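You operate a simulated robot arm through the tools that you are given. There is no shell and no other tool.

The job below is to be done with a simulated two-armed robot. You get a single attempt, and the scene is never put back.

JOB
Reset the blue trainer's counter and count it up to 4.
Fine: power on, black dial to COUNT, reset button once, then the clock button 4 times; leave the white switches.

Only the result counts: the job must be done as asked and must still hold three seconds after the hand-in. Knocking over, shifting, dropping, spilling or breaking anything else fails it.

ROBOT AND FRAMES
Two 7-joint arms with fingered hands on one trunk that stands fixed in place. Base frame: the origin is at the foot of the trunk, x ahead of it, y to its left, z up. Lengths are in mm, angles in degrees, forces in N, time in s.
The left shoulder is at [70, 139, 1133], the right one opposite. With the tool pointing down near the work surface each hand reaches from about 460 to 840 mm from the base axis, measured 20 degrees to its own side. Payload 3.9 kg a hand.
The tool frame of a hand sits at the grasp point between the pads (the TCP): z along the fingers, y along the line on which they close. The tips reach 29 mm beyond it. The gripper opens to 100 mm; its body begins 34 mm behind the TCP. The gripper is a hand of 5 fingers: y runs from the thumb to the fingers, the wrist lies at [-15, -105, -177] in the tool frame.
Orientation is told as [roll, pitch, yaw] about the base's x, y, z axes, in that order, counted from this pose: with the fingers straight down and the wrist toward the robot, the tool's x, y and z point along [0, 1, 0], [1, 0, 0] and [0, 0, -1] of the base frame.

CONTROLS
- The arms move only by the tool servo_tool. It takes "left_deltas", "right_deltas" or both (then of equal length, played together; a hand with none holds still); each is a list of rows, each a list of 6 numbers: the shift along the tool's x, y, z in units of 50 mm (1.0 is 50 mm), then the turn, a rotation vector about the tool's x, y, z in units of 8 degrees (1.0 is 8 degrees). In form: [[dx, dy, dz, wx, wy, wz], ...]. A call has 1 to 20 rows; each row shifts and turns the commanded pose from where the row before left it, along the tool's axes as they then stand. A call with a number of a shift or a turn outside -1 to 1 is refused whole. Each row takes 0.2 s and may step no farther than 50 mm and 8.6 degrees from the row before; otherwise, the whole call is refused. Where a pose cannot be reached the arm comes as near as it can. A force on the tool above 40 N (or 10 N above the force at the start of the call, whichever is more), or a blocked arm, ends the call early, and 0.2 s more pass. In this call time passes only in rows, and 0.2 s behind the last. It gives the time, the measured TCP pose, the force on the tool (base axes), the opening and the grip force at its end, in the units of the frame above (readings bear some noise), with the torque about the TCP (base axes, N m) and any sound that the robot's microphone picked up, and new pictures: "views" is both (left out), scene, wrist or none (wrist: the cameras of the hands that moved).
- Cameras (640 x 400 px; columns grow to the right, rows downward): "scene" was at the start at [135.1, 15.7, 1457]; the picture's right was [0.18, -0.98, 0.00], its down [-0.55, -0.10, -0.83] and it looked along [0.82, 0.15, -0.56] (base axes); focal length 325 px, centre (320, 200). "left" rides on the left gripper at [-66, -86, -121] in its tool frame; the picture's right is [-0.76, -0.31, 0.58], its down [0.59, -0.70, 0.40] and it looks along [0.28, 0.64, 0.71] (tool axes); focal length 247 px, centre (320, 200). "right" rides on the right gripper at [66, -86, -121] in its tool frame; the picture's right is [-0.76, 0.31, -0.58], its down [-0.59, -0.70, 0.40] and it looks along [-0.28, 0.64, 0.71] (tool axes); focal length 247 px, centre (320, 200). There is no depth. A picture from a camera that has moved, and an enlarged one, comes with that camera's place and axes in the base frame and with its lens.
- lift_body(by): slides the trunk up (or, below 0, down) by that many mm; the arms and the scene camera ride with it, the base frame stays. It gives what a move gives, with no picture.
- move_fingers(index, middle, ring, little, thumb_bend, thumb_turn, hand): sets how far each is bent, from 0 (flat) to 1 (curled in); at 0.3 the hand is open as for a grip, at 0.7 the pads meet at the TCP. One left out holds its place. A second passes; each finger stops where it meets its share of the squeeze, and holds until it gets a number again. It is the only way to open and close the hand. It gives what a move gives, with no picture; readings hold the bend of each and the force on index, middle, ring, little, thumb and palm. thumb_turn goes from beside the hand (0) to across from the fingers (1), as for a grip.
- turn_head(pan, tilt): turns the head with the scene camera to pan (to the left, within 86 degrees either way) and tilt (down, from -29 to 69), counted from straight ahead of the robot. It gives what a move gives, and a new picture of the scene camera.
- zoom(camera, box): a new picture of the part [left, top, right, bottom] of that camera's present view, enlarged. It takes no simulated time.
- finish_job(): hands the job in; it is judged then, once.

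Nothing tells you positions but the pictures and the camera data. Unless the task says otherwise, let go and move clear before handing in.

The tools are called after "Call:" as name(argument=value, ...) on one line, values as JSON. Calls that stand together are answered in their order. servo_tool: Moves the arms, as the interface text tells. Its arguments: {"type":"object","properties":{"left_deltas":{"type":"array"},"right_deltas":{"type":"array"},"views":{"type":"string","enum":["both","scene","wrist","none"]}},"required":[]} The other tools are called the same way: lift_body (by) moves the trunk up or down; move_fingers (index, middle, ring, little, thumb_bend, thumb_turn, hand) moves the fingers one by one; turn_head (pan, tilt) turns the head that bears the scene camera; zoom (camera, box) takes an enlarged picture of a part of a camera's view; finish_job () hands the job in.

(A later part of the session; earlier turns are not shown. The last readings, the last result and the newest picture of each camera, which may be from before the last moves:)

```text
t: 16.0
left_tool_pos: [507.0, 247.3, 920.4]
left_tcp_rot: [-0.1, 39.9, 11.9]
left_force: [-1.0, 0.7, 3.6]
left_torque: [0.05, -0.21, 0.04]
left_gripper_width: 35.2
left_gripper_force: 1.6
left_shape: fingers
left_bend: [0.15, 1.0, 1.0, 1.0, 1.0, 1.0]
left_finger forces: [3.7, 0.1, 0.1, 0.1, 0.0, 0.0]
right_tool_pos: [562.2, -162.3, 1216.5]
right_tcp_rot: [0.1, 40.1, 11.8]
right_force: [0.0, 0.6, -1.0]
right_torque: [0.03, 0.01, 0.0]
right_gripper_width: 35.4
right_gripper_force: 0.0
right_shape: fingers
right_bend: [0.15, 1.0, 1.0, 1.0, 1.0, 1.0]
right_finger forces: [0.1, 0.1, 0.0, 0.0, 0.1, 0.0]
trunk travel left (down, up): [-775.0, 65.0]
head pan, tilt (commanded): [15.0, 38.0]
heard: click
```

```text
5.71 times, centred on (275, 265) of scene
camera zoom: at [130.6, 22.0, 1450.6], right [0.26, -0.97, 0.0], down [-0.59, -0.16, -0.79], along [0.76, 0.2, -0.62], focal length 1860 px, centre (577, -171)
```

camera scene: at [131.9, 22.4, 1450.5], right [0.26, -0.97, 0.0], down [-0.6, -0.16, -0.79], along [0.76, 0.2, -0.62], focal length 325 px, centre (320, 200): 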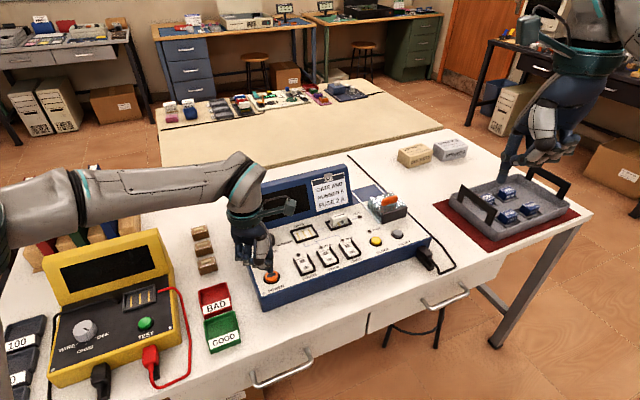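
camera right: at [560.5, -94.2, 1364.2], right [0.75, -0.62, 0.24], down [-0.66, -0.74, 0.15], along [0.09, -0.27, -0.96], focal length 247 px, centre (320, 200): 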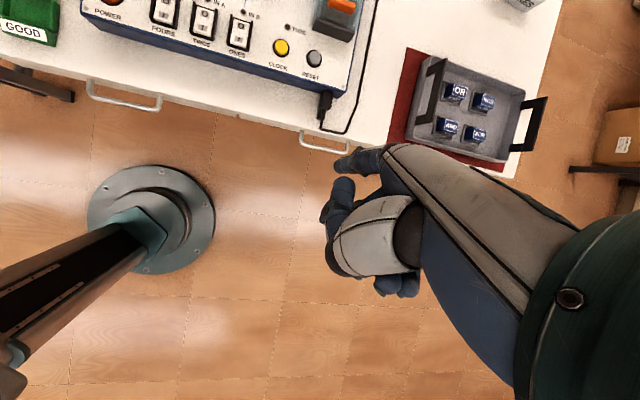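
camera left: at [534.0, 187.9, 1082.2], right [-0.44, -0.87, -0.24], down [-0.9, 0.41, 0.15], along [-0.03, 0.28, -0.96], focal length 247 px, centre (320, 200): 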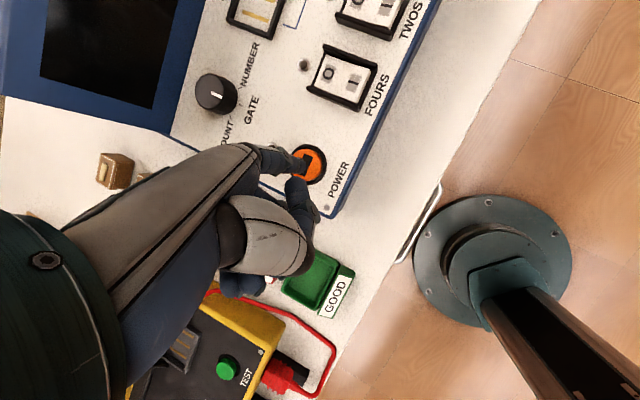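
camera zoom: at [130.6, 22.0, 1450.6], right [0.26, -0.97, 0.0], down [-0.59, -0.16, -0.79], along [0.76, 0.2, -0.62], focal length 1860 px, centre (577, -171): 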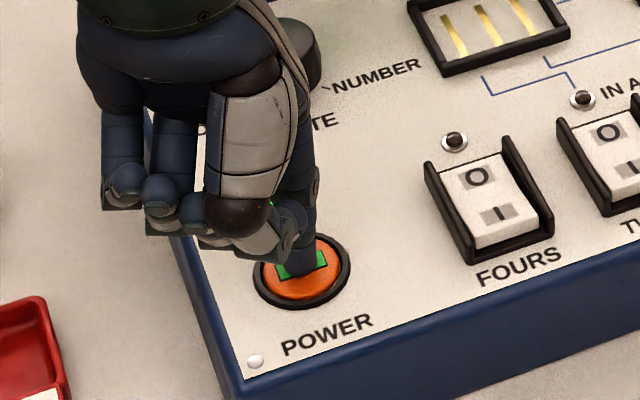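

I heard a click and the button window turned green, so the power is on. I'll lift straight off and look at the whole trainer.

Call:
servo_tool(left_deltas=[[0, -0.32, -0.38, 0, 0, 0], [0, -0.45, -0.53, 0, 0, 0], [0, -0.45, -0.53, 0, 0, 0]], views="both")

Call:
zoom(camera="scene", box=[220, 160, 440, 310])

Call:
zoom(camera="left", box=[60, 0, 440, 220])

```text
t: 16.8
left_tool_pos: [506.6, 247.1, 1015.6]
left_tcp_rot: [-0.1, 40.0, 11.7]
left_force: [-0.2, 1.1, -0.3]
left_torque: [-0.01, 0.03, 0.02]
left_gripper_width: 35.6
left_gripper_force: 0.0
left_shape: fingers
left_bend: [0.15, 1.0, 1.0, 1.0, 1.0, 1.0]
left_finger forces: [0.0, 0.1, 0.0, 0.0, 0.1, 0.0]
right_tool_pos: [560.9, -161.6, 1216.5]
right_tcp_rot: [0.1, 40.0, 11.9]
right_force: [0.1, -0.1, 0.1]
right_torque: [0.0, 0.0, -0.01]
right_gripper_width: 35.6
right_gripper_force: 0.0
right_shape: fingers
right_bend: [0.15, 1.0, 1.0, 1.0, 1.0, 1.0]
right_finger forces: [0.0, 0.1, 0.0, 0.1, 0.0, 0.0]
trunk travel left (down, up): [-775.0, 65.0]
head pan, tilt (commanded): [15.0, 38.0]
camera scene: at [130.6, 21.6, 1450.5], right [0.26, -0.97, 0.0], down [-0.59, -0.16, -0.79], along [0.76, 0.2, -0.62], focal length 325 px, centre (320, 200)
camera left: at [532.1, 185.7, 1161.7], right [-0.44, -0.87, -0.24], down [-0.9, 0.41, 0.15], along [-0.03, 0.28, -0.96], focal length 247 px, centre (320, 200)
```

scene: 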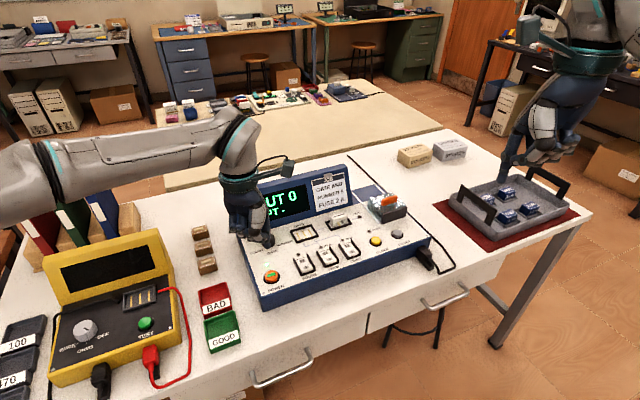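
left: 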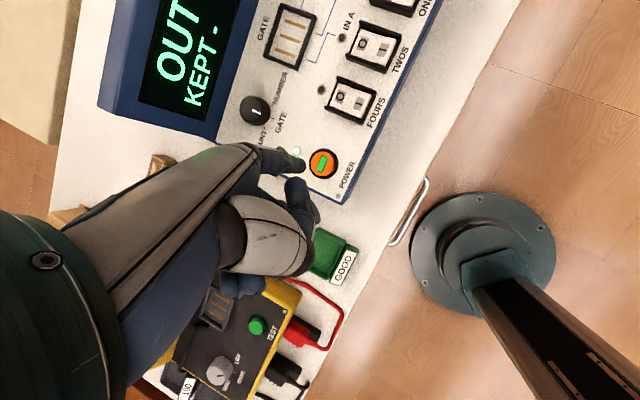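

```text
2.67 times, centred on (330, 235) of scene
camera zoom: at [130.6, 21.6, 1450.5], right [0.26, -0.97, 0.0], down [-0.59, -0.16, -0.79], along [0.76, 0.2, -0.62], focal length 868 px, centre (293, 107)
```

zoom: 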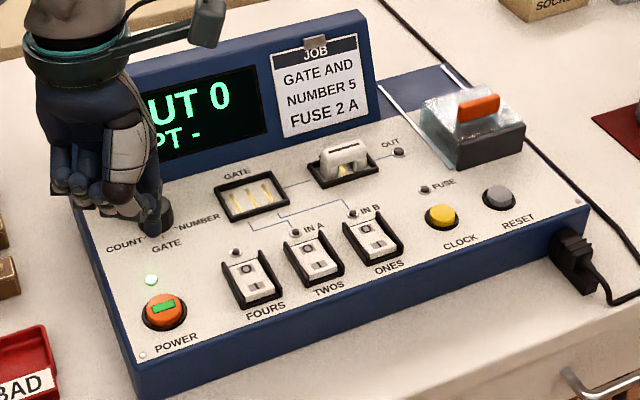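

```text
1.68 times, centred on (250, 110) of left
camera zoom: at [532.1, 185.7, 1161.7], right [-0.44, -0.87, -0.24], down [-0.9, 0.41, 0.15], along [-0.03, 0.28, -0.96], focal length 416 px, centre (438, 352)
```

zoom: 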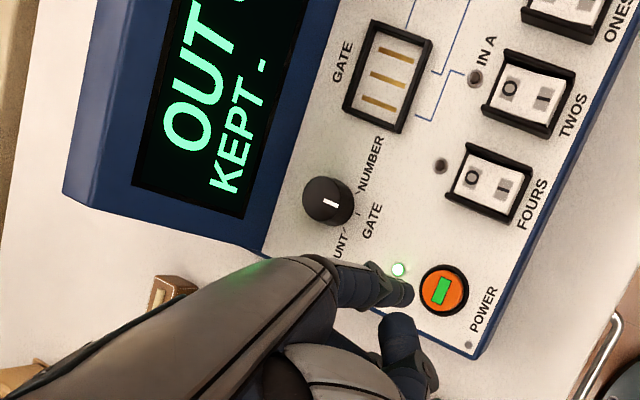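

The display shows "OUT 0 / KEPT -" because the dial is still at GATE, and the power lamp is lit. Next I'll use the left hand to grip the dial: untilt it, open thumb, index and middle, and hover over the dial near [662, 298].

Call:
servo_tool(left_deltas=[[0, 0, 0, -1, 0, 0], [0, 0, 0, -1, 0, 0], [0, 0, 0, -1, 0, 0], [0, 0, 0, -1, 0, 0], [0, 0, 0, -1, 0, 0]], views="none")

Call:
move_fingers(hand="left", index=0.42, middle=0.42, ring=1, little=1, thumb_bend=0.42, thumb_turn=1)

Call:
servo_tool(left_deltas=[[0.093, 0.813, 0, 0, 0, 0], [0.093, 0.813, 0, 0, 0, 0], [0.093, 0.813, 0, 0, 0, 0], [0.093, 0.813, 0, 0, 0, 0]], views="both")

```text
t: 18.0
left_tool_pos: [507.3, 246.3, 1014.6]
left_tcp_rot: [-0.2, -0.2, 11.9]
left_force: [-0.4, 0.0, 0.3]
left_torque: [0.04, 0.01, -0.04]
left_gripper_width: 35.4
left_gripper_force: 0.1
left_shape: fingers
left_bend: [0.15, 1.0, 1.0, 1.0, 1.0, 1.0]
left_finger forces: [0.0, 0.0, 0.0, 0.0, 0.0, 0.0]
right_tool_pos: [561.0, -161.7, 1216.3]
right_tcp_rot: [0.0, 39.9, 11.8]
right_force: [-0.1, -0.6, 0.1]
right_torque: [-0.01, 0.03, 0.0]
right_gripper_width: 35.4
right_gripper_force: 0.0
right_shape: fingers
right_bend: [0.15, 1.0, 1.0, 1.0, 1.0, 1.0]
right_finger forces: [0.0, 0.0, 0.1, 0.0, 0.0, 0.1]
trunk travel left (down, up): [-775.0, 65.0]
head pan, tilt (commanded): [15.0, 38.0]
```

```text
t: 19.0
left_tool_pos: [507.3, 247.8, 1013.3]
left_tcp_rot: [-0.1, 0.1, 11.9]
left_force: [0.7, -0.1, 0.0]
left_torque: [0.01, -0.01, -0.01]
left_gripper_width: 69.7
left_gripper_force: 0.0
left_shape: fingers
left_bend: [0.42, 0.42, 1.0, 1.0, 0.42, 0.99]
left_finger forces: [0.1, 0.0, 0.1, 0.0, 0.1, 0.1]
right_tool_pos: [561.3, -162.1, 1216.3]
right_tcp_rot: [0.0, 40.0, 11.9]
right_force: [0.1, -0.3, 0.8]
right_torque: [-0.02, -0.01, 0.03]
right_gripper_width: 35.7
right_gripper_force: 0.0
right_shape: fingers
right_bend: [0.15, 1.0, 1.0, 1.0, 1.0, 1.0]
right_finger forces: [0.0, 0.0, 0.0, 0.0, 0.0, 0.0]
trunk travel left (down, up): [-775.0, 65.0]
head pan, tilt (commanded): [15.0, 38.0]
```

```text
t: 20.0
left_tool_pos: [663.6, 300.3, 1010.8]
left_tcp_rot: [-0.1, 0.1, 12.0]
left_force: [-0.2, -0.1, -0.7]
left_torque: [0.01, 0.02, -0.04]
left_gripper_width: 69.8
left_gripper_force: 0.0
left_shape: fingers
left_bend: [0.42, 0.42, 1.0, 1.0, 0.42, 0.99]
left_finger forces: [0.0, 0.0, 0.1, 0.0, 0.1, 0.0]
right_tool_pos: [562.6, -161.3, 1214.6]
right_tcp_rot: [0.0, 40.1, 11.8]
right_force: [-0.9, 0.2, 0.0]
right_torque: [-0.01, 0.01, -0.01]
right_gripper_width: 35.3
right_gripper_force: 0.0
right_shape: fingers
right_bend: [0.15, 1.0, 1.0, 1.0, 1.0, 1.0]
right_finger forces: [0.1, 0.1, 0.1, 0.1, 0.1, 0.1]
trunk travel left (down, up): [-775.0, 65.0]
head pan, tilt (commanded): [15.0, 38.0]
camera scene: at [133.4, 22.1, 1450.2], right [0.26, -0.97, 0.0], down [-0.6, -0.16, -0.79], along [0.76, 0.2, -0.62], focal length 325 px, centre (320, 200)
camera left: at [593.7, 219.6, 1130.5], right [-0.15, -0.8, -0.58], down [-0.81, 0.43, -0.4], along [0.57, 0.41, -0.71], focal length 247 px, centre (320, 200)
```

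scene: 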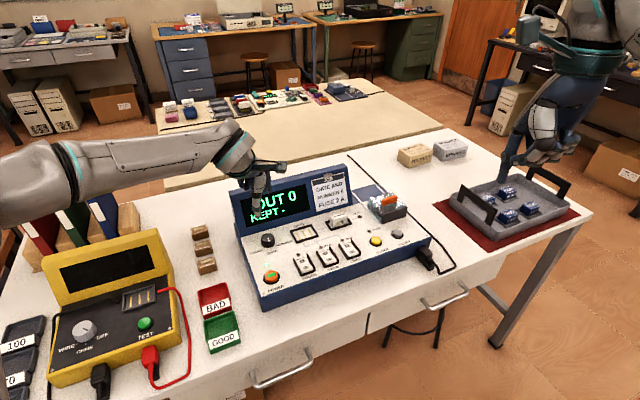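
left: 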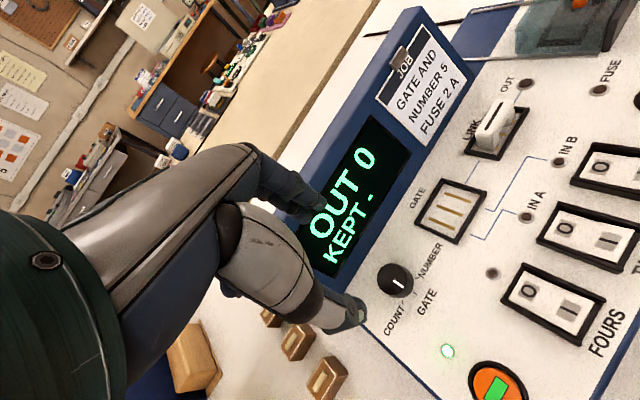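

The open hand is above the dial. I'll descend 75 mm and check alignment from both cameras.

Call:
servo_tool(left_deltas=[[0, 0, 0.5, 0, 0, 0], [0, 0, 0.5, 0, 0, 0], [0, 0, 0.5, 0, 0, 0]], views="both")

Call:
zoom(camera="left", box=[230, 150, 450, 350])

Call:
zoom(camera="scene", box=[220, 170, 320, 270])

```text
t: 20.8
left_tool_pos: [662.4, 300.8, 937.3]
left_tcp_rot: [-0.1, 0.1, 11.9]
left_force: [0.9, 0.6, 0.3]
left_torque: [0.01, -0.01, -0.04]
left_gripper_width: 69.5
left_gripper_force: 0.1
left_shape: fingers
left_bend: [0.42, 0.42, 1.0, 1.0, 0.42, 0.99]
left_finger forces: [0.0, 0.1, 0.0, 0.1, 0.0, 0.0]
right_tool_pos: [561.7, -161.3, 1215.8]
right_tcp_rot: [0.0, 40.1, 11.8]
right_force: [-0.4, 0.4, -0.4]
right_torque: [-0.02, 0.0, -0.01]
right_gripper_width: 35.5
right_gripper_force: 0.0
right_shape: fingers
right_bend: [0.15, 1.0, 1.0, 1.0, 1.0, 1.0]
right_finger forces: [0.1, 0.0, 0.0, 0.0, 0.0, 0.0]
trunk travel left (down, up): [-775.0, 65.0]
head pan, tilt (commanded): [15.0, 38.0]
camera scene: at [131.2, 22.3, 1450.5], right [0.26, -0.97, 0.0], down [-0.59, -0.16, -0.79], along [0.76, 0.2, -0.62], focal length 325 px, centre (320, 200)
camera left: at [592.7, 219.5, 1057.2], right [-0.14, -0.8, -0.58], down [-0.81, 0.43, -0.4], along [0.57, 0.41, -0.71], focal length 247 px, centre (320, 200)
```

scene: 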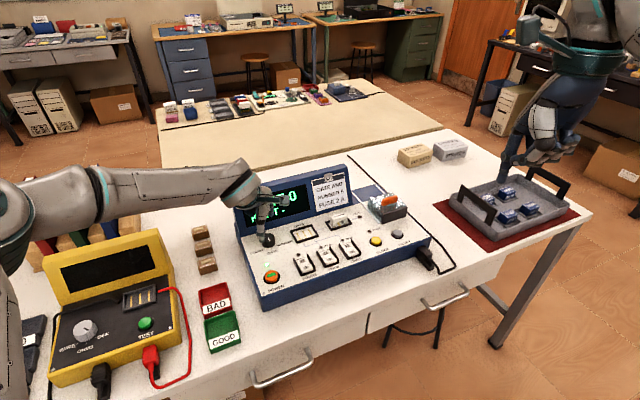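
left: 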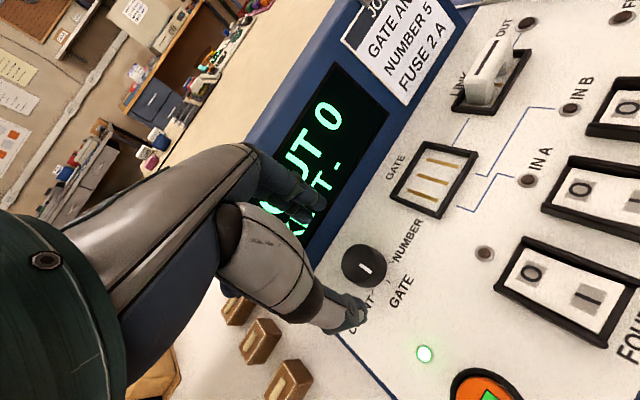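

```text
2.00 times, centred on (340, 250) of left
camera zoom: at [592.7, 219.5, 1057.2], right [-0.14, -0.8, -0.58], down [-0.81, 0.43, -0.4], along [0.57, 0.41, -0.71], focal length 494 px, centre (280, 100)
```

zoom: 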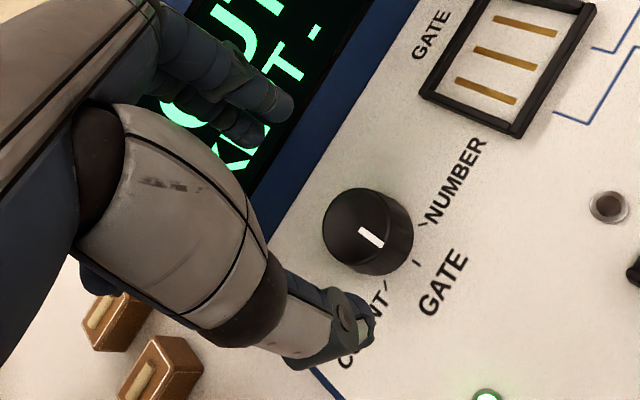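

```text
4.00 times, centred on (270, 220) of scene
camera zoom: at [131.2, 22.3, 1450.5], right [0.26, -0.97, 0.0], down [-0.59, -0.16, -0.79], along [0.76, 0.2, -0.62], focal length 1302 px, centre (520, 120)
```

zoom: 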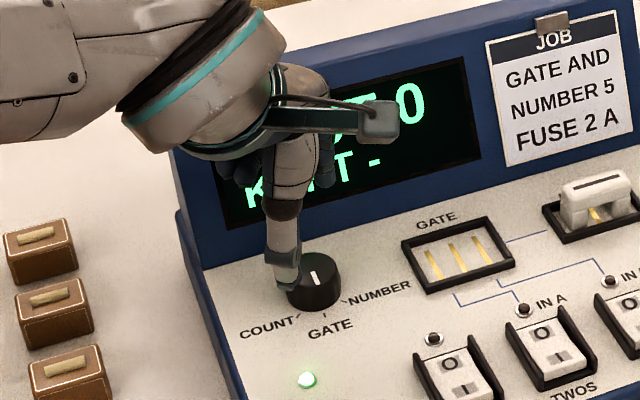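

The dial axis works out at [659.7, 297], a few millimetres from the hand's axis. I'll correct sideways and then lower so the tips straddle the knob.

Call:
servo_tool(left_deltas=[[-0.064, -0.068, 0, 0, 0, 0], [0, 0, 0.35, 0, 0, 0], [0, 0, 0.35, 0, 0, 0]], views="both")

Call:
zoom(camera="left", box=[230, 150, 450, 350])

Call:
zoom(camera="scene", box=[220, 170, 320, 270])

```text
t: 21.6
left_tool_pos: [659.9, 295.8, 903.1]
left_tcp_rot: [-0.1, 0.0, 11.9]
left_force: [0.6, -0.1, 0.3]
left_torque: [-0.03, -0.02, 0.03]
left_gripper_width: 69.6
left_gripper_force: 0.0
left_shape: fingers
left_bend: [0.42, 0.42, 1.0, 1.0, 0.42, 0.99]
left_finger forces: [0.0, 0.0, 0.0, 0.1, 0.0, 0.0]
right_tool_pos: [561.9, -160.7, 1214.8]
right_tcp_rot: [0.0, 39.9, 11.8]
right_force: [-0.2, -0.8, 0.1]
right_torque: [-0.02, -0.02, 0.02]
right_gripper_width: 35.2
right_gripper_force: 0.1
right_shape: fingers
right_bend: [0.15, 1.0, 1.0, 1.0, 1.0, 1.0]
right_finger forces: [0.0, 0.0, 0.1, 0.1, 0.0, 0.0]
trunk travel left (down, up): [-775.0, 65.0]
head pan, tilt (commanded): [15.0, 38.0]
camera scene: at [131.7, 22.1, 1450.5], right [0.26, -0.97, 0.0], down [-0.59, -0.16, -0.79], along [0.76, 0.2, -0.62], focal length 325 px, centre (320, 200)
camera left: at [590.2, 214.8, 1022.7], right [-0.14, -0.81, -0.58], down [-0.81, 0.43, -0.4], along [0.57, 0.41, -0.71], focal length 247 px, centre (320, 200)
```

scene: 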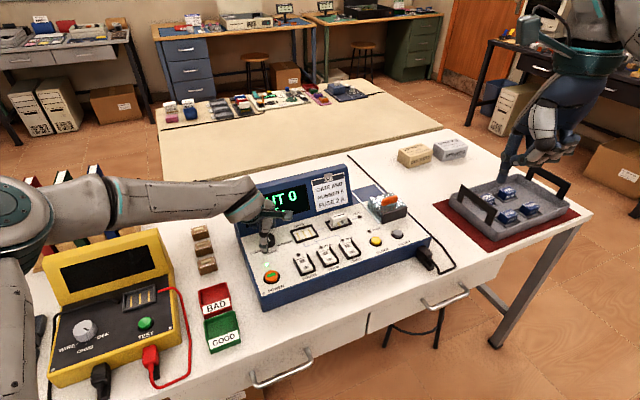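
left: 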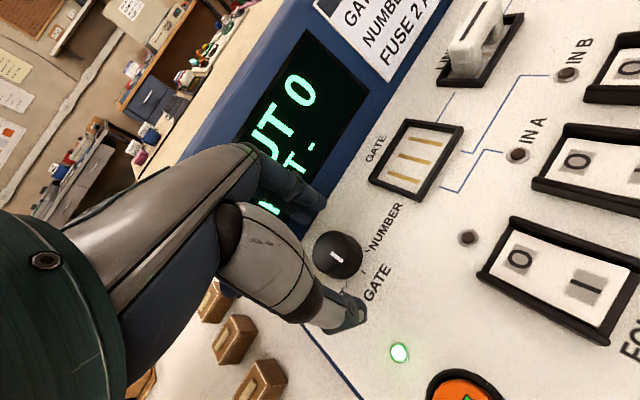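

```text
2.00 times, centred on (340, 250) of left
camera zoom: at [590.2, 214.8, 1022.7], right [-0.14, -0.81, -0.58], down [-0.81, 0.43, -0.4], along [0.57, 0.41, -0.71], focal length 494 px, centre (280, 100)
```

zoom: 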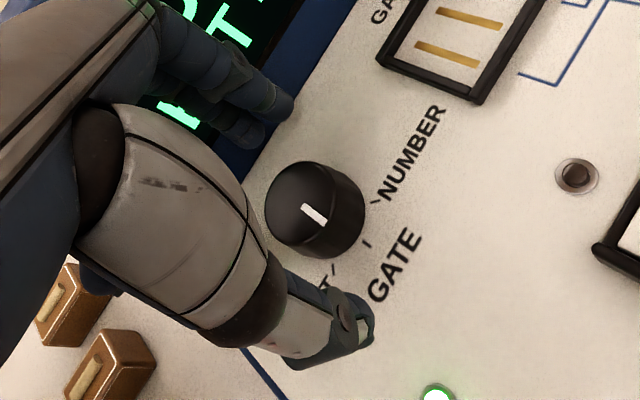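

```text
4.00 times, centred on (270, 220) of scene
camera zoom: at [131.7, 22.1, 1450.5], right [0.26, -0.97, 0.0], down [-0.59, -0.16, -0.79], along [0.76, 0.2, -0.62], focal length 1302 px, centre (520, 120)
```

zoom: 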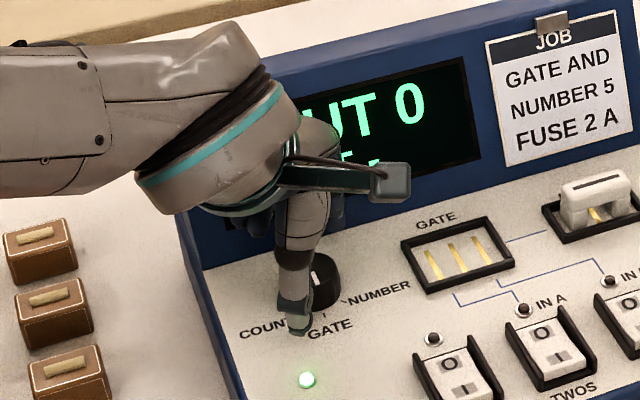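

The hand is centred on the knob with the tips just at its top. I'll narrow the opening slightly to stay clear of the display and then descend the last bit.

Call:
move_fingers(hand="left", index=0.47, middle=0.47, thumb_bend=0.46)

Call:
servo_tool(left_deltas=[[0, 0, 0.1, 0, 0, 0], [0, 0, 0.1, 0, 0, 0], [0, 0, 0.08, 0, 0, 0]], views="wrist")

Call:
zoom(camera="left", box=[230, 150, 450, 350])

Call:
zoom(camera="scene", box=[220, 190, 320, 290])

```text
t: 22.6
left_tool_pos: [659.5, 296.7, 903.0]
left_tcp_rot: [-0.1, 0.0, 11.9]
left_force: [-0.5, 0.1, 0.0]
left_torque: [-0.01, -0.02, 0.0]
left_gripper_width: 58.8
left_gripper_force: 0.1
left_shape: fingers
left_bend: [0.47, 0.47, 1.0, 1.0, 0.46, 0.99]
left_finger forces: [0.0, 0.0, 0.0, 0.1, 0.1, 0.0]
right_tool_pos: [561.7, -162.3, 1215.9]
right_tcp_rot: [0.1, 40.1, 11.8]
right_force: [1.1, 0.4, -0.8]
right_torque: [-0.04, -0.04, 0.0]
right_gripper_width: 35.4
right_gripper_force: 0.1
right_shape: fingers
right_bend: [0.15, 1.0, 1.0, 1.0, 1.0, 1.0]
right_finger forces: [0.0, 0.0, 0.0, 0.0, 0.0, 0.0]
trunk travel left (down, up): [-775.0, 65.0]
head pan, tilt (commanded): [15.0, 38.0]
```

```text
t: 23.4
left_tool_pos: [659.9, 297.0, 889.1]
left_tcp_rot: [-0.1, 0.0, 12.0]
left_force: [0.3, 0.8, 1.0]
left_torque: [0.04, -0.01, -0.03]
left_gripper_width: 59.1
left_gripper_force: 0.0
left_shape: fingers
left_bend: [0.47, 0.47, 1.0, 1.0, 0.46, 0.99]
left_finger forces: [0.0, 0.0, 0.1, 0.0, 0.0, 0.0]
right_tool_pos: [561.6, -162.4, 1215.6]
right_tcp_rot: [0.0, 40.0, 11.8]
right_force: [-0.1, -0.2, -0.6]
right_torque: [0.0, -0.02, 0.01]
right_gripper_width: 35.5
right_gripper_force: 0.1
right_shape: fingers
right_bend: [0.15, 1.0, 1.0, 1.0, 1.0, 1.0]
right_finger forces: [0.1, 0.0, 0.0, 0.0, 0.0, 0.0]
trunk travel left (down, up): [-775.0, 65.0]
head pan, tilt (commanded): [15.0, 38.0]
camera left: at [589.8, 215.2, 1009.2], right [-0.14, -0.8, -0.58], down [-0.81, 0.43, -0.4], along [0.57, 0.41, -0.71], focal length 247 px, centre (320, 200)
```

left: 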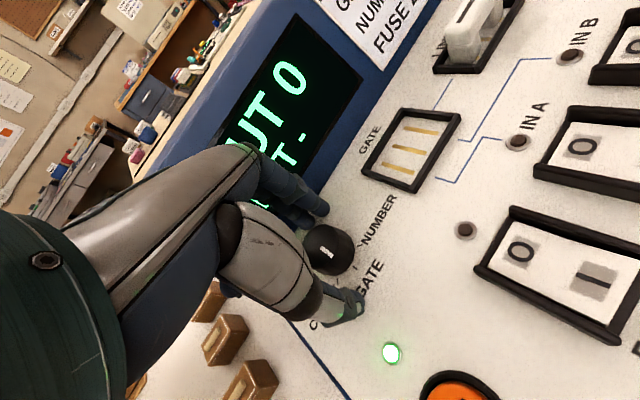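

```text
2.00 times, centred on (340, 250) of left
camera zoom: at [589.8, 215.2, 1009.2], right [-0.14, -0.8, -0.58], down [-0.81, 0.43, -0.4], along [0.57, 0.41, -0.71], focal length 494 px, centre (280, 100)
```

zoom: 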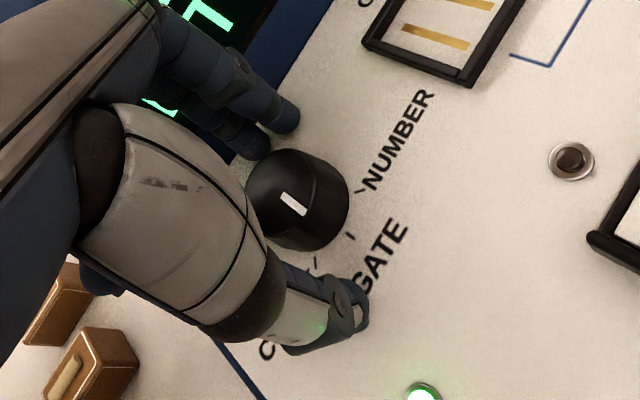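

```text
4.00 times, centred on (270, 240) of scene
camera zoom: at [131.2, 22.1, 1450.5], right [0.26, -0.97, 0.0], down [-0.59, -0.16, -0.79], along [0.76, 0.2, -0.62], focal length 1302 px, centre (520, 40)
```

zoom: 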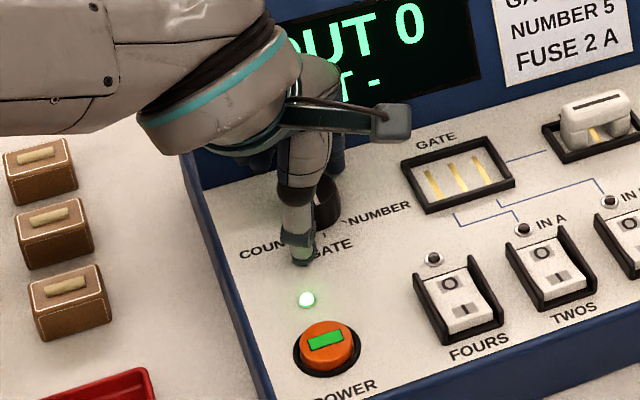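

The fingers straddle the knob without touching. Before rotating I'll check that the left elbow is well clear of the yellow tester.

Call:
turn_head(pan=45, tilt=45)

```text
t: 24.4
left_tool_pos: [660.1, 296.3, 889.5]
left_tcp_rot: [0.0, 0.0, 11.8]
left_force: [0.7, -0.2, -0.3]
left_torque: [0.04, -0.01, -0.01]
left_gripper_width: 59.0
left_gripper_force: 0.2
left_shape: fingers
left_bend: [0.47, 0.47, 1.0, 1.0, 0.46, 0.99]
left_finger forces: [0.0, 0.1, 0.0, 0.0, 0.0, 0.1]
right_tool_pos: [562.9, -162.1, 1216.3]
right_tcp_rot: [0.0, 40.0, 11.7]
right_force: [0.3, -0.3, -0.5]
right_torque: [-0.04, -0.02, -0.02]
right_gripper_width: 35.3
right_gripper_force: 0.0
right_shape: fingers
right_bend: [0.15, 1.0, 1.0, 1.0, 1.0, 1.0]
right_finger forces: [0.0, 0.0, 0.0, 0.0, 0.0, 0.0]
trunk travel left (down, up): [-775.0, 65.0]
head pan, tilt (commanded): [45.0, 45.0]
camera scene: at [105.4, 57.2, 1440.3], right [0.71, -0.71, 0.0], down [-0.5, -0.5, -0.71], along [0.5, 0.5, -0.71], focal length 325 px, centre (320, 200)
```

scene: 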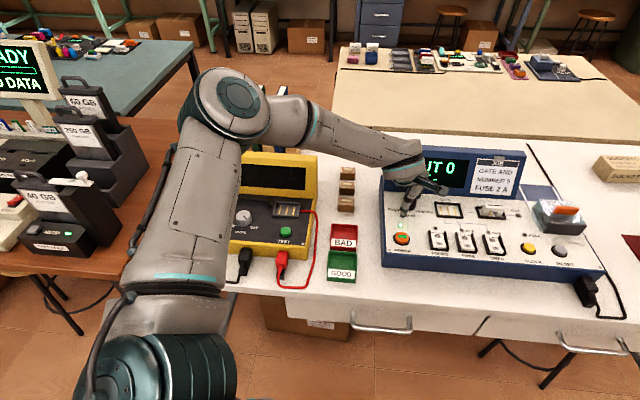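

The elbow is high and clear of everything. Now I'll close thumb, index and middle on the knob.

Call:
move_fingers(hand="left", index=0.62, middle=0.62, thumb_bend=0.62)

Call:
turn_head(pan=18, tilt=40)

Call:
zoom(camera="left", box=[230, 150, 450, 350])

Call:
zoom(camera="scene", box=[220, 160, 340, 280])

```text
t: 25.4
left_tool_pos: [660.7, 296.5, 888.3]
left_tcp_rot: [-0.1, 0.0, 11.9]
left_force: [4.4, 1.4, 1.1]
left_torque: [0.05, -0.1, 0.01]
left_gripper_width: 28.1
left_gripper_force: 4.2
left_shape: fingers
left_bend: [0.59, 0.59, 1.0, 1.0, 0.6, 1.0]
left_finger forces: [3.2, 2.7, 0.0, 0.0, 2.0, 0.1]
right_tool_pos: [562.3, -162.2, 1216.1]
right_tcp_rot: [0.0, 40.0, 11.8]
right_force: [-0.6, 0.2, -0.3]
right_torque: [0.01, 0.01, -0.02]
right_gripper_width: 35.2
right_gripper_force: 0.0
right_shape: fingers
right_bend: [0.15, 1.0, 1.0, 1.0, 1.0, 1.0]
right_finger forces: [0.0, 0.1, 0.1, 0.2, 0.1, 0.0]
trunk travel left (down, up): [-775.0, 65.0]
head pan, tilt (commanded): [45.0, 45.0]
```

```text
t: 26.3
left_tool_pos: [661.2, 295.6, 887.6]
left_tcp_rot: [-0.2, 0.0, 11.8]
left_force: [4.2, 2.9, 1.4]
left_torque: [0.06, -0.08, -0.01]
left_gripper_width: 28.1
left_gripper_force: 4.3
left_shape: fingers
left_bend: [0.59, 0.59, 1.0, 1.0, 0.6, 1.0]
left_finger forces: [3.4, 3.0, 0.1, 0.1, 1.9, 0.0]
right_tool_pos: [559.9, -161.0, 1215.6]
right_tcp_rot: [0.1, 40.0, 11.8]
right_force: [0.4, -0.6, 0.7]
right_torque: [0.02, -0.02, -0.03]
right_gripper_width: 35.4
right_gripper_force: 0.0
right_shape: fingers
right_bend: [0.15, 1.0, 1.0, 1.0, 1.0, 1.0]
right_finger forces: [0.1, 0.1, 0.0, 0.1, 0.1, 0.0]
trunk travel left (down, up): [-775.0, 65.0]
head pan, tilt (commanded): [18.0, 40.0]
camera scene: at [129.3, 26.2, 1447.4], right [0.31, -0.95, 0.0], down [-0.61, -0.2, -0.77], along [0.73, 0.24, -0.64], focal length 325 px, centre (320, 200)
```

scene: 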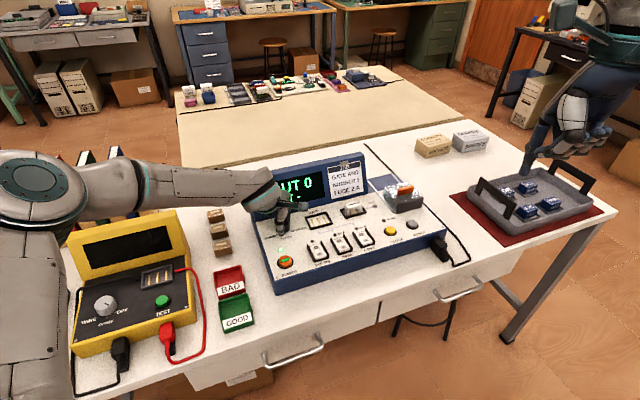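

```text
2.00 times, centred on (340, 250) of left
camera zoom: at [590.2, 215.2, 1009.0], right [-0.14, -0.8, -0.58], down [-0.81, 0.43, -0.4], along [0.57, 0.41, -0.71], focal length 494 px, centre (280, 100)
```

zoom: 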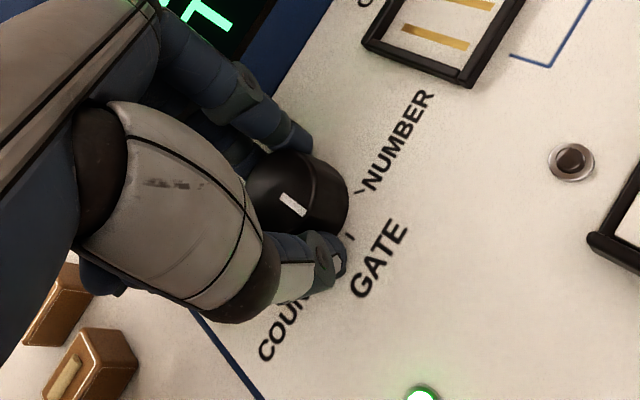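

```text
3.33 times, centred on (280, 220) of scene
camera zoom: at [129.3, 26.2, 1447.4], right [0.31, -0.95, 0.0], down [-0.61, -0.2, -0.77], along [0.73, 0.24, -0.64], focal length 1085 px, centre (453, 133)
```

zoom: 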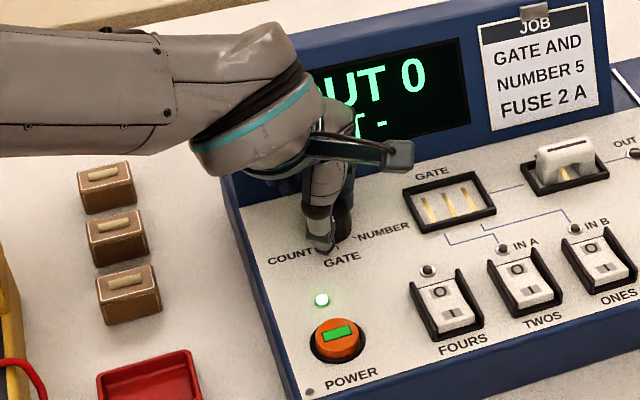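

The knob is held at about 28 mm width. I'll start turning clockwise seen from above (GATE to COUNT), first 16°, to see whether it follows.

Call:
servo_tool(left_deltas=[[0, 0.02, 0, 0, 0, 0], [0, 0, 0, 0, 0, 1], [0, 0, 0, 0, 0, 1]], views="wrist")

Call:
zoom(camera="left", box=[230, 150, 450, 350])

```text
t: 27.1
left_tool_pos: [660.9, 296.2, 888.4]
left_tcp_rot: [-0.2, 0.0, -4.1]
left_force: [1.6, 1.0, 0.1]
left_torque: [0.05, -0.04, 0.03]
left_gripper_width: 28.1
left_gripper_force: 3.3
left_shape: fingers
left_bend: [0.59, 0.6, 1.0, 1.0, 0.6, 1.0]
left_finger forces: [1.9, 2.0, 0.0, 0.0, 2.8, 0.0]
right_tool_pos: [562.0, -162.2, 1215.1]
right_tcp_rot: [0.0, 40.0, 11.8]
right_force: [0.6, -0.4, 0.3]
right_torque: [0.01, -0.01, 0.0]
right_gripper_width: 35.6
right_gripper_force: 0.2
right_shape: fingers
right_bend: [0.15, 1.0, 1.0, 1.0, 1.0, 1.0]
right_finger forces: [0.0, 0.0, 0.0, 0.0, 0.0, 0.0]
trunk travel left (down, up): [-775.0, 65.0]
head pan, tilt (commanded): [18.0, 40.0]
camera left: at [570.8, 237.8, 1009.3], right [-0.36, -0.73, -0.58], down [-0.66, 0.64, -0.4], along [0.66, 0.23, -0.71], focal length 247 px, centre (320, 200)
```

left: 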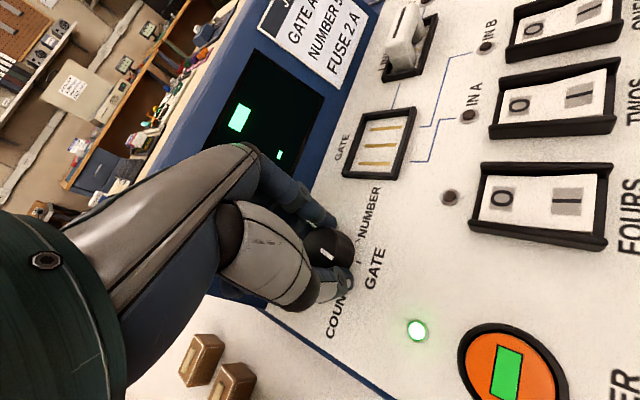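

```text
2.00 times, centred on (340, 250) of left
camera zoom: at [570.8, 237.8, 1009.3], right [-0.36, -0.73, -0.58], down [-0.66, 0.64, -0.4], along [0.66, 0.23, -0.71], focal length 494 px, centre (280, 100)
```

zoom: 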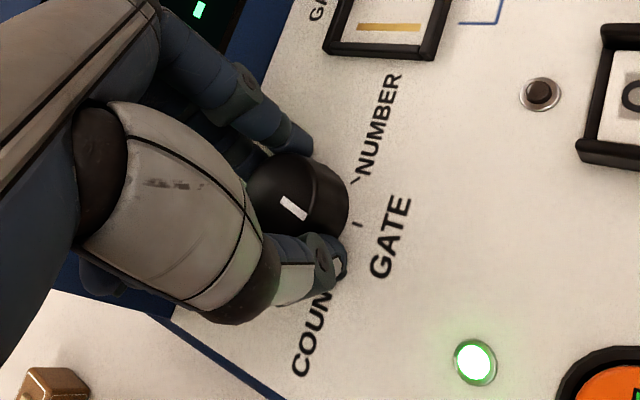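

The knob turns with the hand. I'll carry on by another 30° to reach COUNT.

Call:
servo_tool(left_deltas=[[0, 0, 0, 0, 0, 0.92], [0, 0, 0, 0, 0, 0.92], [0, 0, 0, 0, 0, 0.92], [0, 0, 0, 0, 0, 0.92]], views="both")

Call:
zoom(camera="left", box=[230, 150, 450, 350])

Call:
zoom(camera="scene", box=[240, 140, 440, 300])

```text
t: 28.1
left_tool_pos: [660.5, 295.8, 889.1]
left_tcp_rot: [-0.1, 0.0, -11.4]
left_force: [0.3, 0.6, -0.7]
left_torque: [0.03, -0.02, -0.01]
left_gripper_width: 28.2
left_gripper_force: 3.1
left_shape: fingers
left_bend: [0.6, 0.6, 1.0, 1.0, 0.6, 1.0]
left_finger forces: [1.7, 1.8, 0.0, 0.0, 2.8, 0.1]
left hand out of reach, approached as far as the arm can: row 2, 3, 4
right_tool_pos: [561.5, -162.5, 1215.6]
right_tcp_rot: [0.1, 40.0, 11.8]
right_force: [-1.1, 0.6, 0.0]
right_torque: [0.02, 0.01, 0.03]
right_gripper_width: 35.6
right_gripper_force: 0.0
right_shape: fingers
right_bend: [0.15, 1.0, 1.0, 1.0, 1.0, 1.0]
right_finger forces: [0.0, 0.0, 0.0, 0.0, 0.0, 0.0]
trunk travel left (down, up): [-775.0, 65.0]
head pan, tilt (commanded): [18.0, 40.0]
camera scene: at [129.0, 26.2, 1447.5], right [0.31, -0.95, 0.0], down [-0.61, -0.2, -0.77], along [0.73, 0.24, -0.64], focal length 325 px, centre (320, 200)
camera left: at [564.0, 249.4, 1009.6], right [-0.45, -0.68, -0.58], down [-0.57, 0.72, -0.4], along [0.68, 0.15, -0.71], focal length 247 px, centre (320, 200)
```

scene: 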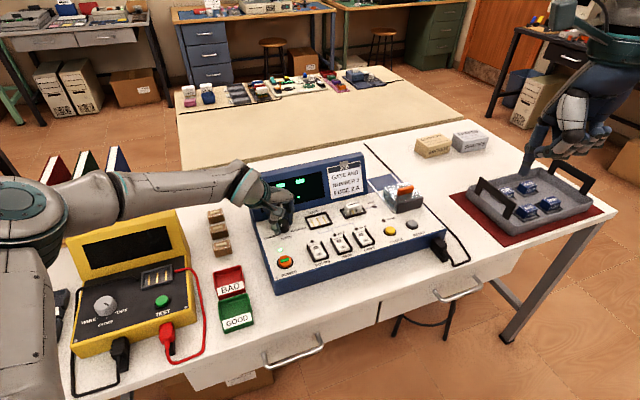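
left: 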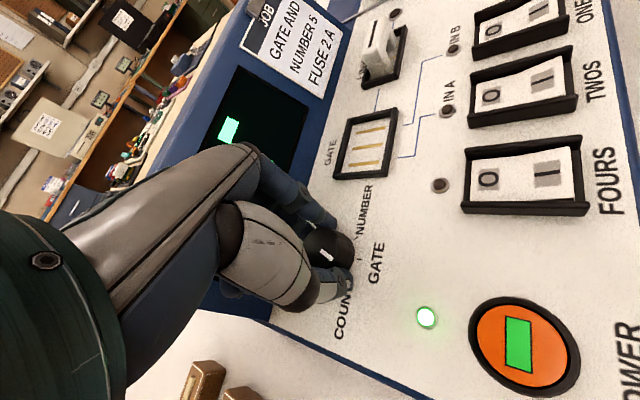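

```text
2.00 times, centred on (340, 250) of left
camera zoom: at [564.0, 249.4, 1009.6], right [-0.45, -0.68, -0.58], down [-0.57, 0.72, -0.4], along [0.68, 0.15, -0.71], focal length 494 px, centre (280, 100)
```

zoom: 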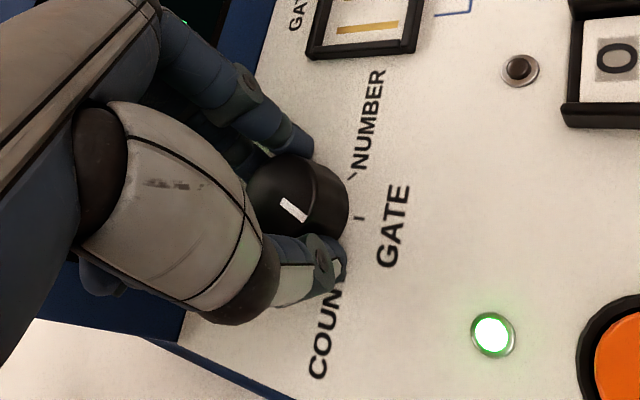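

```text
2.50 times, centred on (340, 220) of scene
camera zoom: at [129.0, 26.2, 1447.5], right [0.31, -0.95, 0.0], down [-0.61, -0.2, -0.77], along [0.73, 0.24, -0.64], focal length 814 px, centre (270, 150)
```

zoom: 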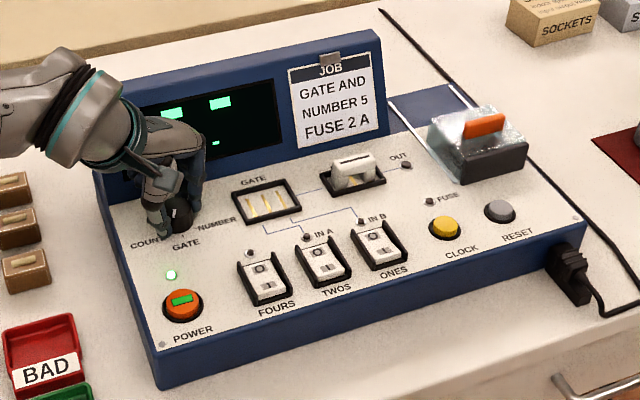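

The left wrist can't turn further than this (the knob has gone about 23°, and the display shows blanks between positions). I'll let go, see where the knob rests, and regrip from a larger yaw.

Call:
move_fingers(hand="left", index=0.47, middle=0.47, thumb_bend=0.46)

Call:
zoom(camera="left", box=[230, 150, 450, 350])

Call:
zoom(camera="scene", box=[240, 140, 440, 300])

```text
t: 29.1
left_tool_pos: [661.1, 296.1, 889.2]
left_tcp_rot: [-0.1, 0.0, -11.5]
left_force: [-0.4, 0.7, 0.4]
left_torque: [-0.01, -0.02, 0.06]
left_gripper_width: 58.4
left_gripper_force: 0.1
left_shape: fingers
left_bend: [0.47, 0.47, 1.0, 1.0, 0.46, 1.0]
left_finger forces: [0.0, 0.0, 0.0, 0.0, 0.1, 0.0]
right_tool_pos: [561.7, -161.8, 1215.6]
right_tcp_rot: [-0.1, 39.9, 11.8]
right_force: [-0.4, 0.9, 0.1]
right_torque: [-0.01, 0.01, 0.0]
right_gripper_width: 35.5
right_gripper_force: 0.1
right_shape: fingers
right_bend: [0.15, 1.0, 1.0, 1.0, 1.0, 1.0]
right_finger forces: [0.1, 0.0, 0.1, 0.1, 0.1, 0.0]
trunk travel left (down, up): [-775.0, 65.0]
head pan, tilt (commanded): [18.0, 40.0]
```

```text
2.00 times, centred on (340, 250) of left
camera zoom: at [563.8, 249.2, 1009.9], right [-0.45, -0.68, -0.58], down [-0.57, 0.72, -0.4], along [0.69, 0.15, -0.71], focal length 494 px, centre (280, 100)
```

zoom: 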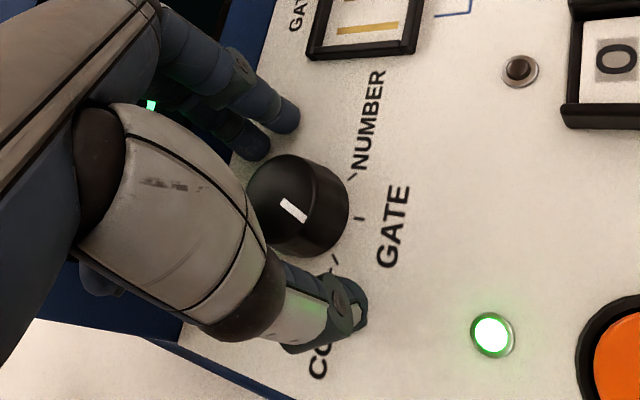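

```text
2.50 times, centred on (340, 220) of scene
camera zoom: at [128.7, 26.1, 1447.5], right [0.31, -0.95, 0.0], down [-0.61, -0.2, -0.77], along [0.73, 0.24, -0.64], focal length 814 px, centre (270, 150)
```

zoom: 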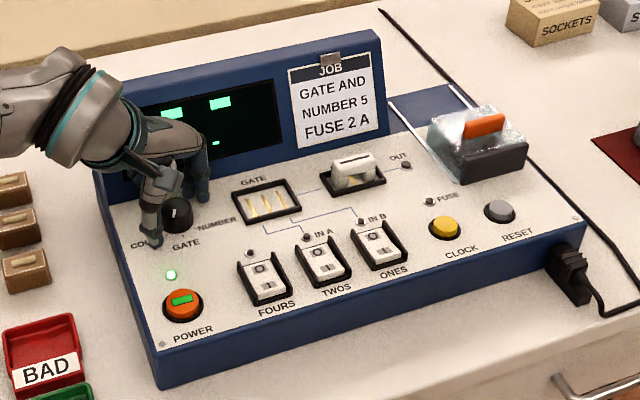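

The knob stayed halfway, so friction holds it. I'll swing the open hand back to about +17° yaw and grip again.

Call:
servo_tool(left_deltas=[[0, 0, 0, 0, 0, -0.89], [0, 0, 0, 0, 0, -0.89], [0, 0, 0, 0, 0, -0.89], [0, 0, 0, 0, 0, -0.89]], views="wrist")

Call:
zoom(camera="left", box=[230, 150, 450, 350])

```text
t: 30.1
left_tool_pos: [659.3, 295.3, 890.4]
left_tcp_rot: [-0.2, -0.1, 17.1]
left_force: [0.4, 0.2, 0.3]
left_torque: [0.01, 0.02, 0.01]
left_gripper_width: 58.3
left_gripper_force: 0.1
left_shape: fingers
left_bend: [0.47, 0.47, 1.0, 1.0, 0.46, 1.0]
left_finger forces: [0.0, 0.0, 0.0, 0.0, 0.0, 0.0]
right_tool_pos: [560.9, -162.6, 1216.2]
right_tcp_rot: [0.1, 40.0, 11.8]
right_force: [-0.5, 1.5, 0.6]
right_torque: [0.02, -0.01, 0.02]
right_gripper_width: 35.2
right_gripper_force: 0.0
right_shape: fingers
right_bend: [0.15, 1.0, 1.0, 1.0, 1.0, 1.0]
right_finger forces: [0.0, 0.0, 0.1, 0.0, 0.0, 0.1]
trunk travel left (down, up): [-775.0, 65.0]
head pan, tilt (commanded): [18.0, 40.0]
camera left: at [597.7, 208.1, 1010.1], right [-0.07, -0.81, -0.58], down [-0.85, 0.36, -0.4], along [0.53, 0.46, -0.71], focal length 247 px, centre (320, 200)
```

left: 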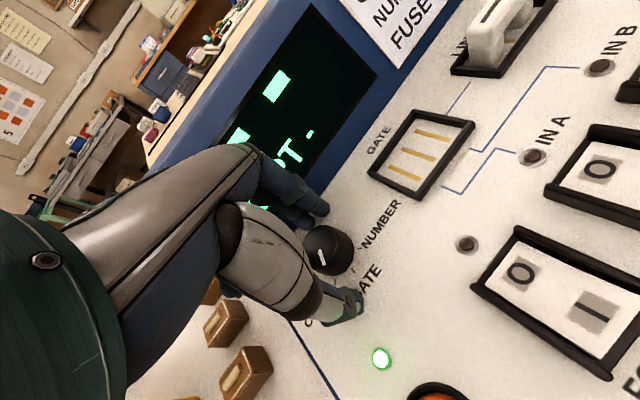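

```text
2.00 times, centred on (340, 250) of left
camera zoom: at [597.7, 208.1, 1010.1], right [-0.07, -0.81, -0.58], down [-0.85, 0.36, -0.4], along [0.53, 0.46, -0.71], focal length 494 px, centre (280, 100)
```

zoom: 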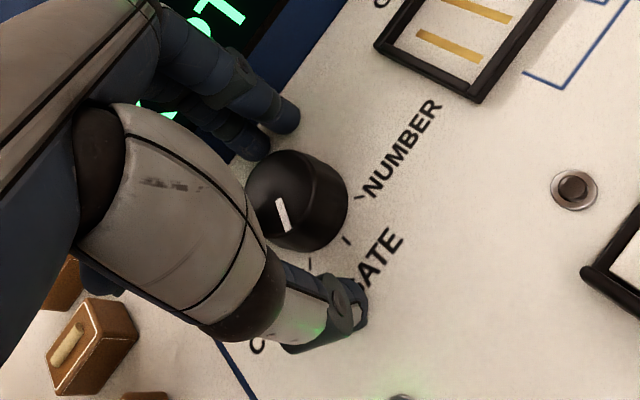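

The knob pointer now sits between GATE and COUNT. I'll grip again and turn 22° more.

Call:
move_fingers(hand="left", index=0.62, middle=0.62, thumb_bend=0.62)

Call:
servo_tool(left_deltas=[[0, 0, 0, 0, 0, 0.9], [0, 0, 0, 0, 0, 0.9], [0, 0, 0, 0, 0, 0.9]], views="wrist")

Call:
zoom(camera="left", box=[230, 150, 450, 350])

Call:
zoom(camera="scene", box=[240, 140, 440, 300])

```text
t: 31.1
left_tool_pos: [660.3, 295.5, 890.7]
left_tcp_rot: [0.0, 0.0, 17.0]
left_force: [4.4, 2.3, 0.3]
left_torque: [0.05, -0.1, -0.03]
left_gripper_width: 28.0
left_gripper_force: 4.2
left_shape: fingers
left_bend: [0.59, 0.59, 1.0, 1.0, 0.6, 1.0]
left_finger forces: [3.4, 2.7, 0.0, 0.0, 1.9, 0.0]
right_tool_pos: [562.9, -161.7, 1216.3]
right_tcp_rot: [0.0, 39.9, 11.8]
right_force: [0.1, -0.3, 0.4]
right_torque: [-0.01, 0.02, 0.0]
right_gripper_width: 35.2
right_gripper_force: 0.1
right_shape: fingers
right_bend: [0.15, 1.0, 1.0, 1.0, 1.0, 1.0]
right_finger forces: [0.0, 0.0, 0.0, 0.1, 0.0, 0.0]
trunk travel left (down, up): [-775.0, 65.0]
head pan, tilt (commanded): [18.0, 40.0]
```

```text
t: 31.9
left_tool_pos: [658.5, 296.7, 889.2]
left_tcp_rot: [-0.2, -0.1, -4.7]
left_force: [3.8, 1.2, 2.3]
left_torque: [-0.01, -0.06, 0.03]
left_gripper_width: 27.7
left_gripper_force: 4.2
left_shape: fingers
left_bend: [0.59, 0.59, 1.0, 1.0, 0.6, 1.0]
left_finger forces: [2.8, 2.8, 0.0, 0.0, 2.1, 0.1]
right_tool_pos: [560.4, -161.3, 1216.5]
right_tcp_rot: [0.1, 39.9, 11.9]
right_force: [-0.5, 0.2, 0.6]
right_torque: [0.0, 0.0, 0.01]
right_gripper_width: 35.2
right_gripper_force: 0.0
right_shape: fingers
right_bend: [0.15, 1.0, 1.0, 1.0, 1.0, 1.0]
right_finger forces: [0.0, 0.0, 0.0, 0.1, 0.1, 0.0]
trunk travel left (down, up): [-775.0, 65.0]
head pan, tilt (commanded): [18.0, 40.0]
camera left: at [569.3, 238.6, 1009.7], right [-0.37, -0.73, -0.57], down [-0.65, 0.64, -0.4], along [0.66, 0.23, -0.71], focal length 247 px, centre (320, 200)
```

left: 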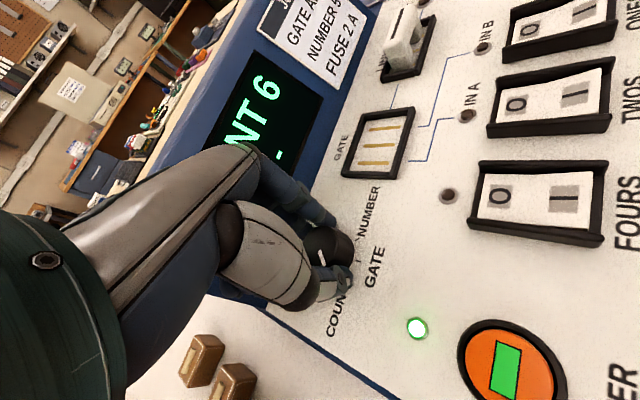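

```text
2.00 times, centred on (340, 250) of left
camera zoom: at [569.3, 238.6, 1009.7], right [-0.37, -0.73, -0.57], down [-0.65, 0.64, -0.4], along [0.66, 0.23, -0.71], focal length 494 px, centre (280, 100)
```

zoom: 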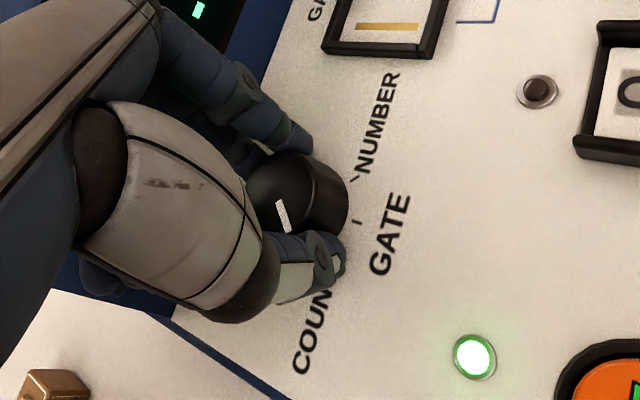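

```text
2.50 times, centred on (340, 220) of scene
camera zoom: at [128.9, 26.6, 1447.5], right [0.31, -0.95, 0.0], down [-0.61, -0.2, -0.77], along [0.73, 0.24, -0.64], focal length 814 px, centre (270, 150)
```

zoom: 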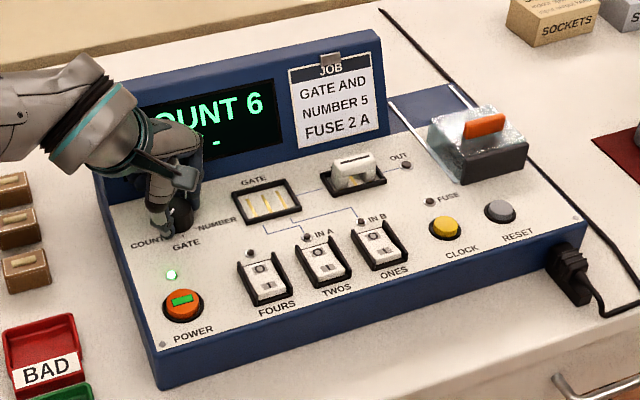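

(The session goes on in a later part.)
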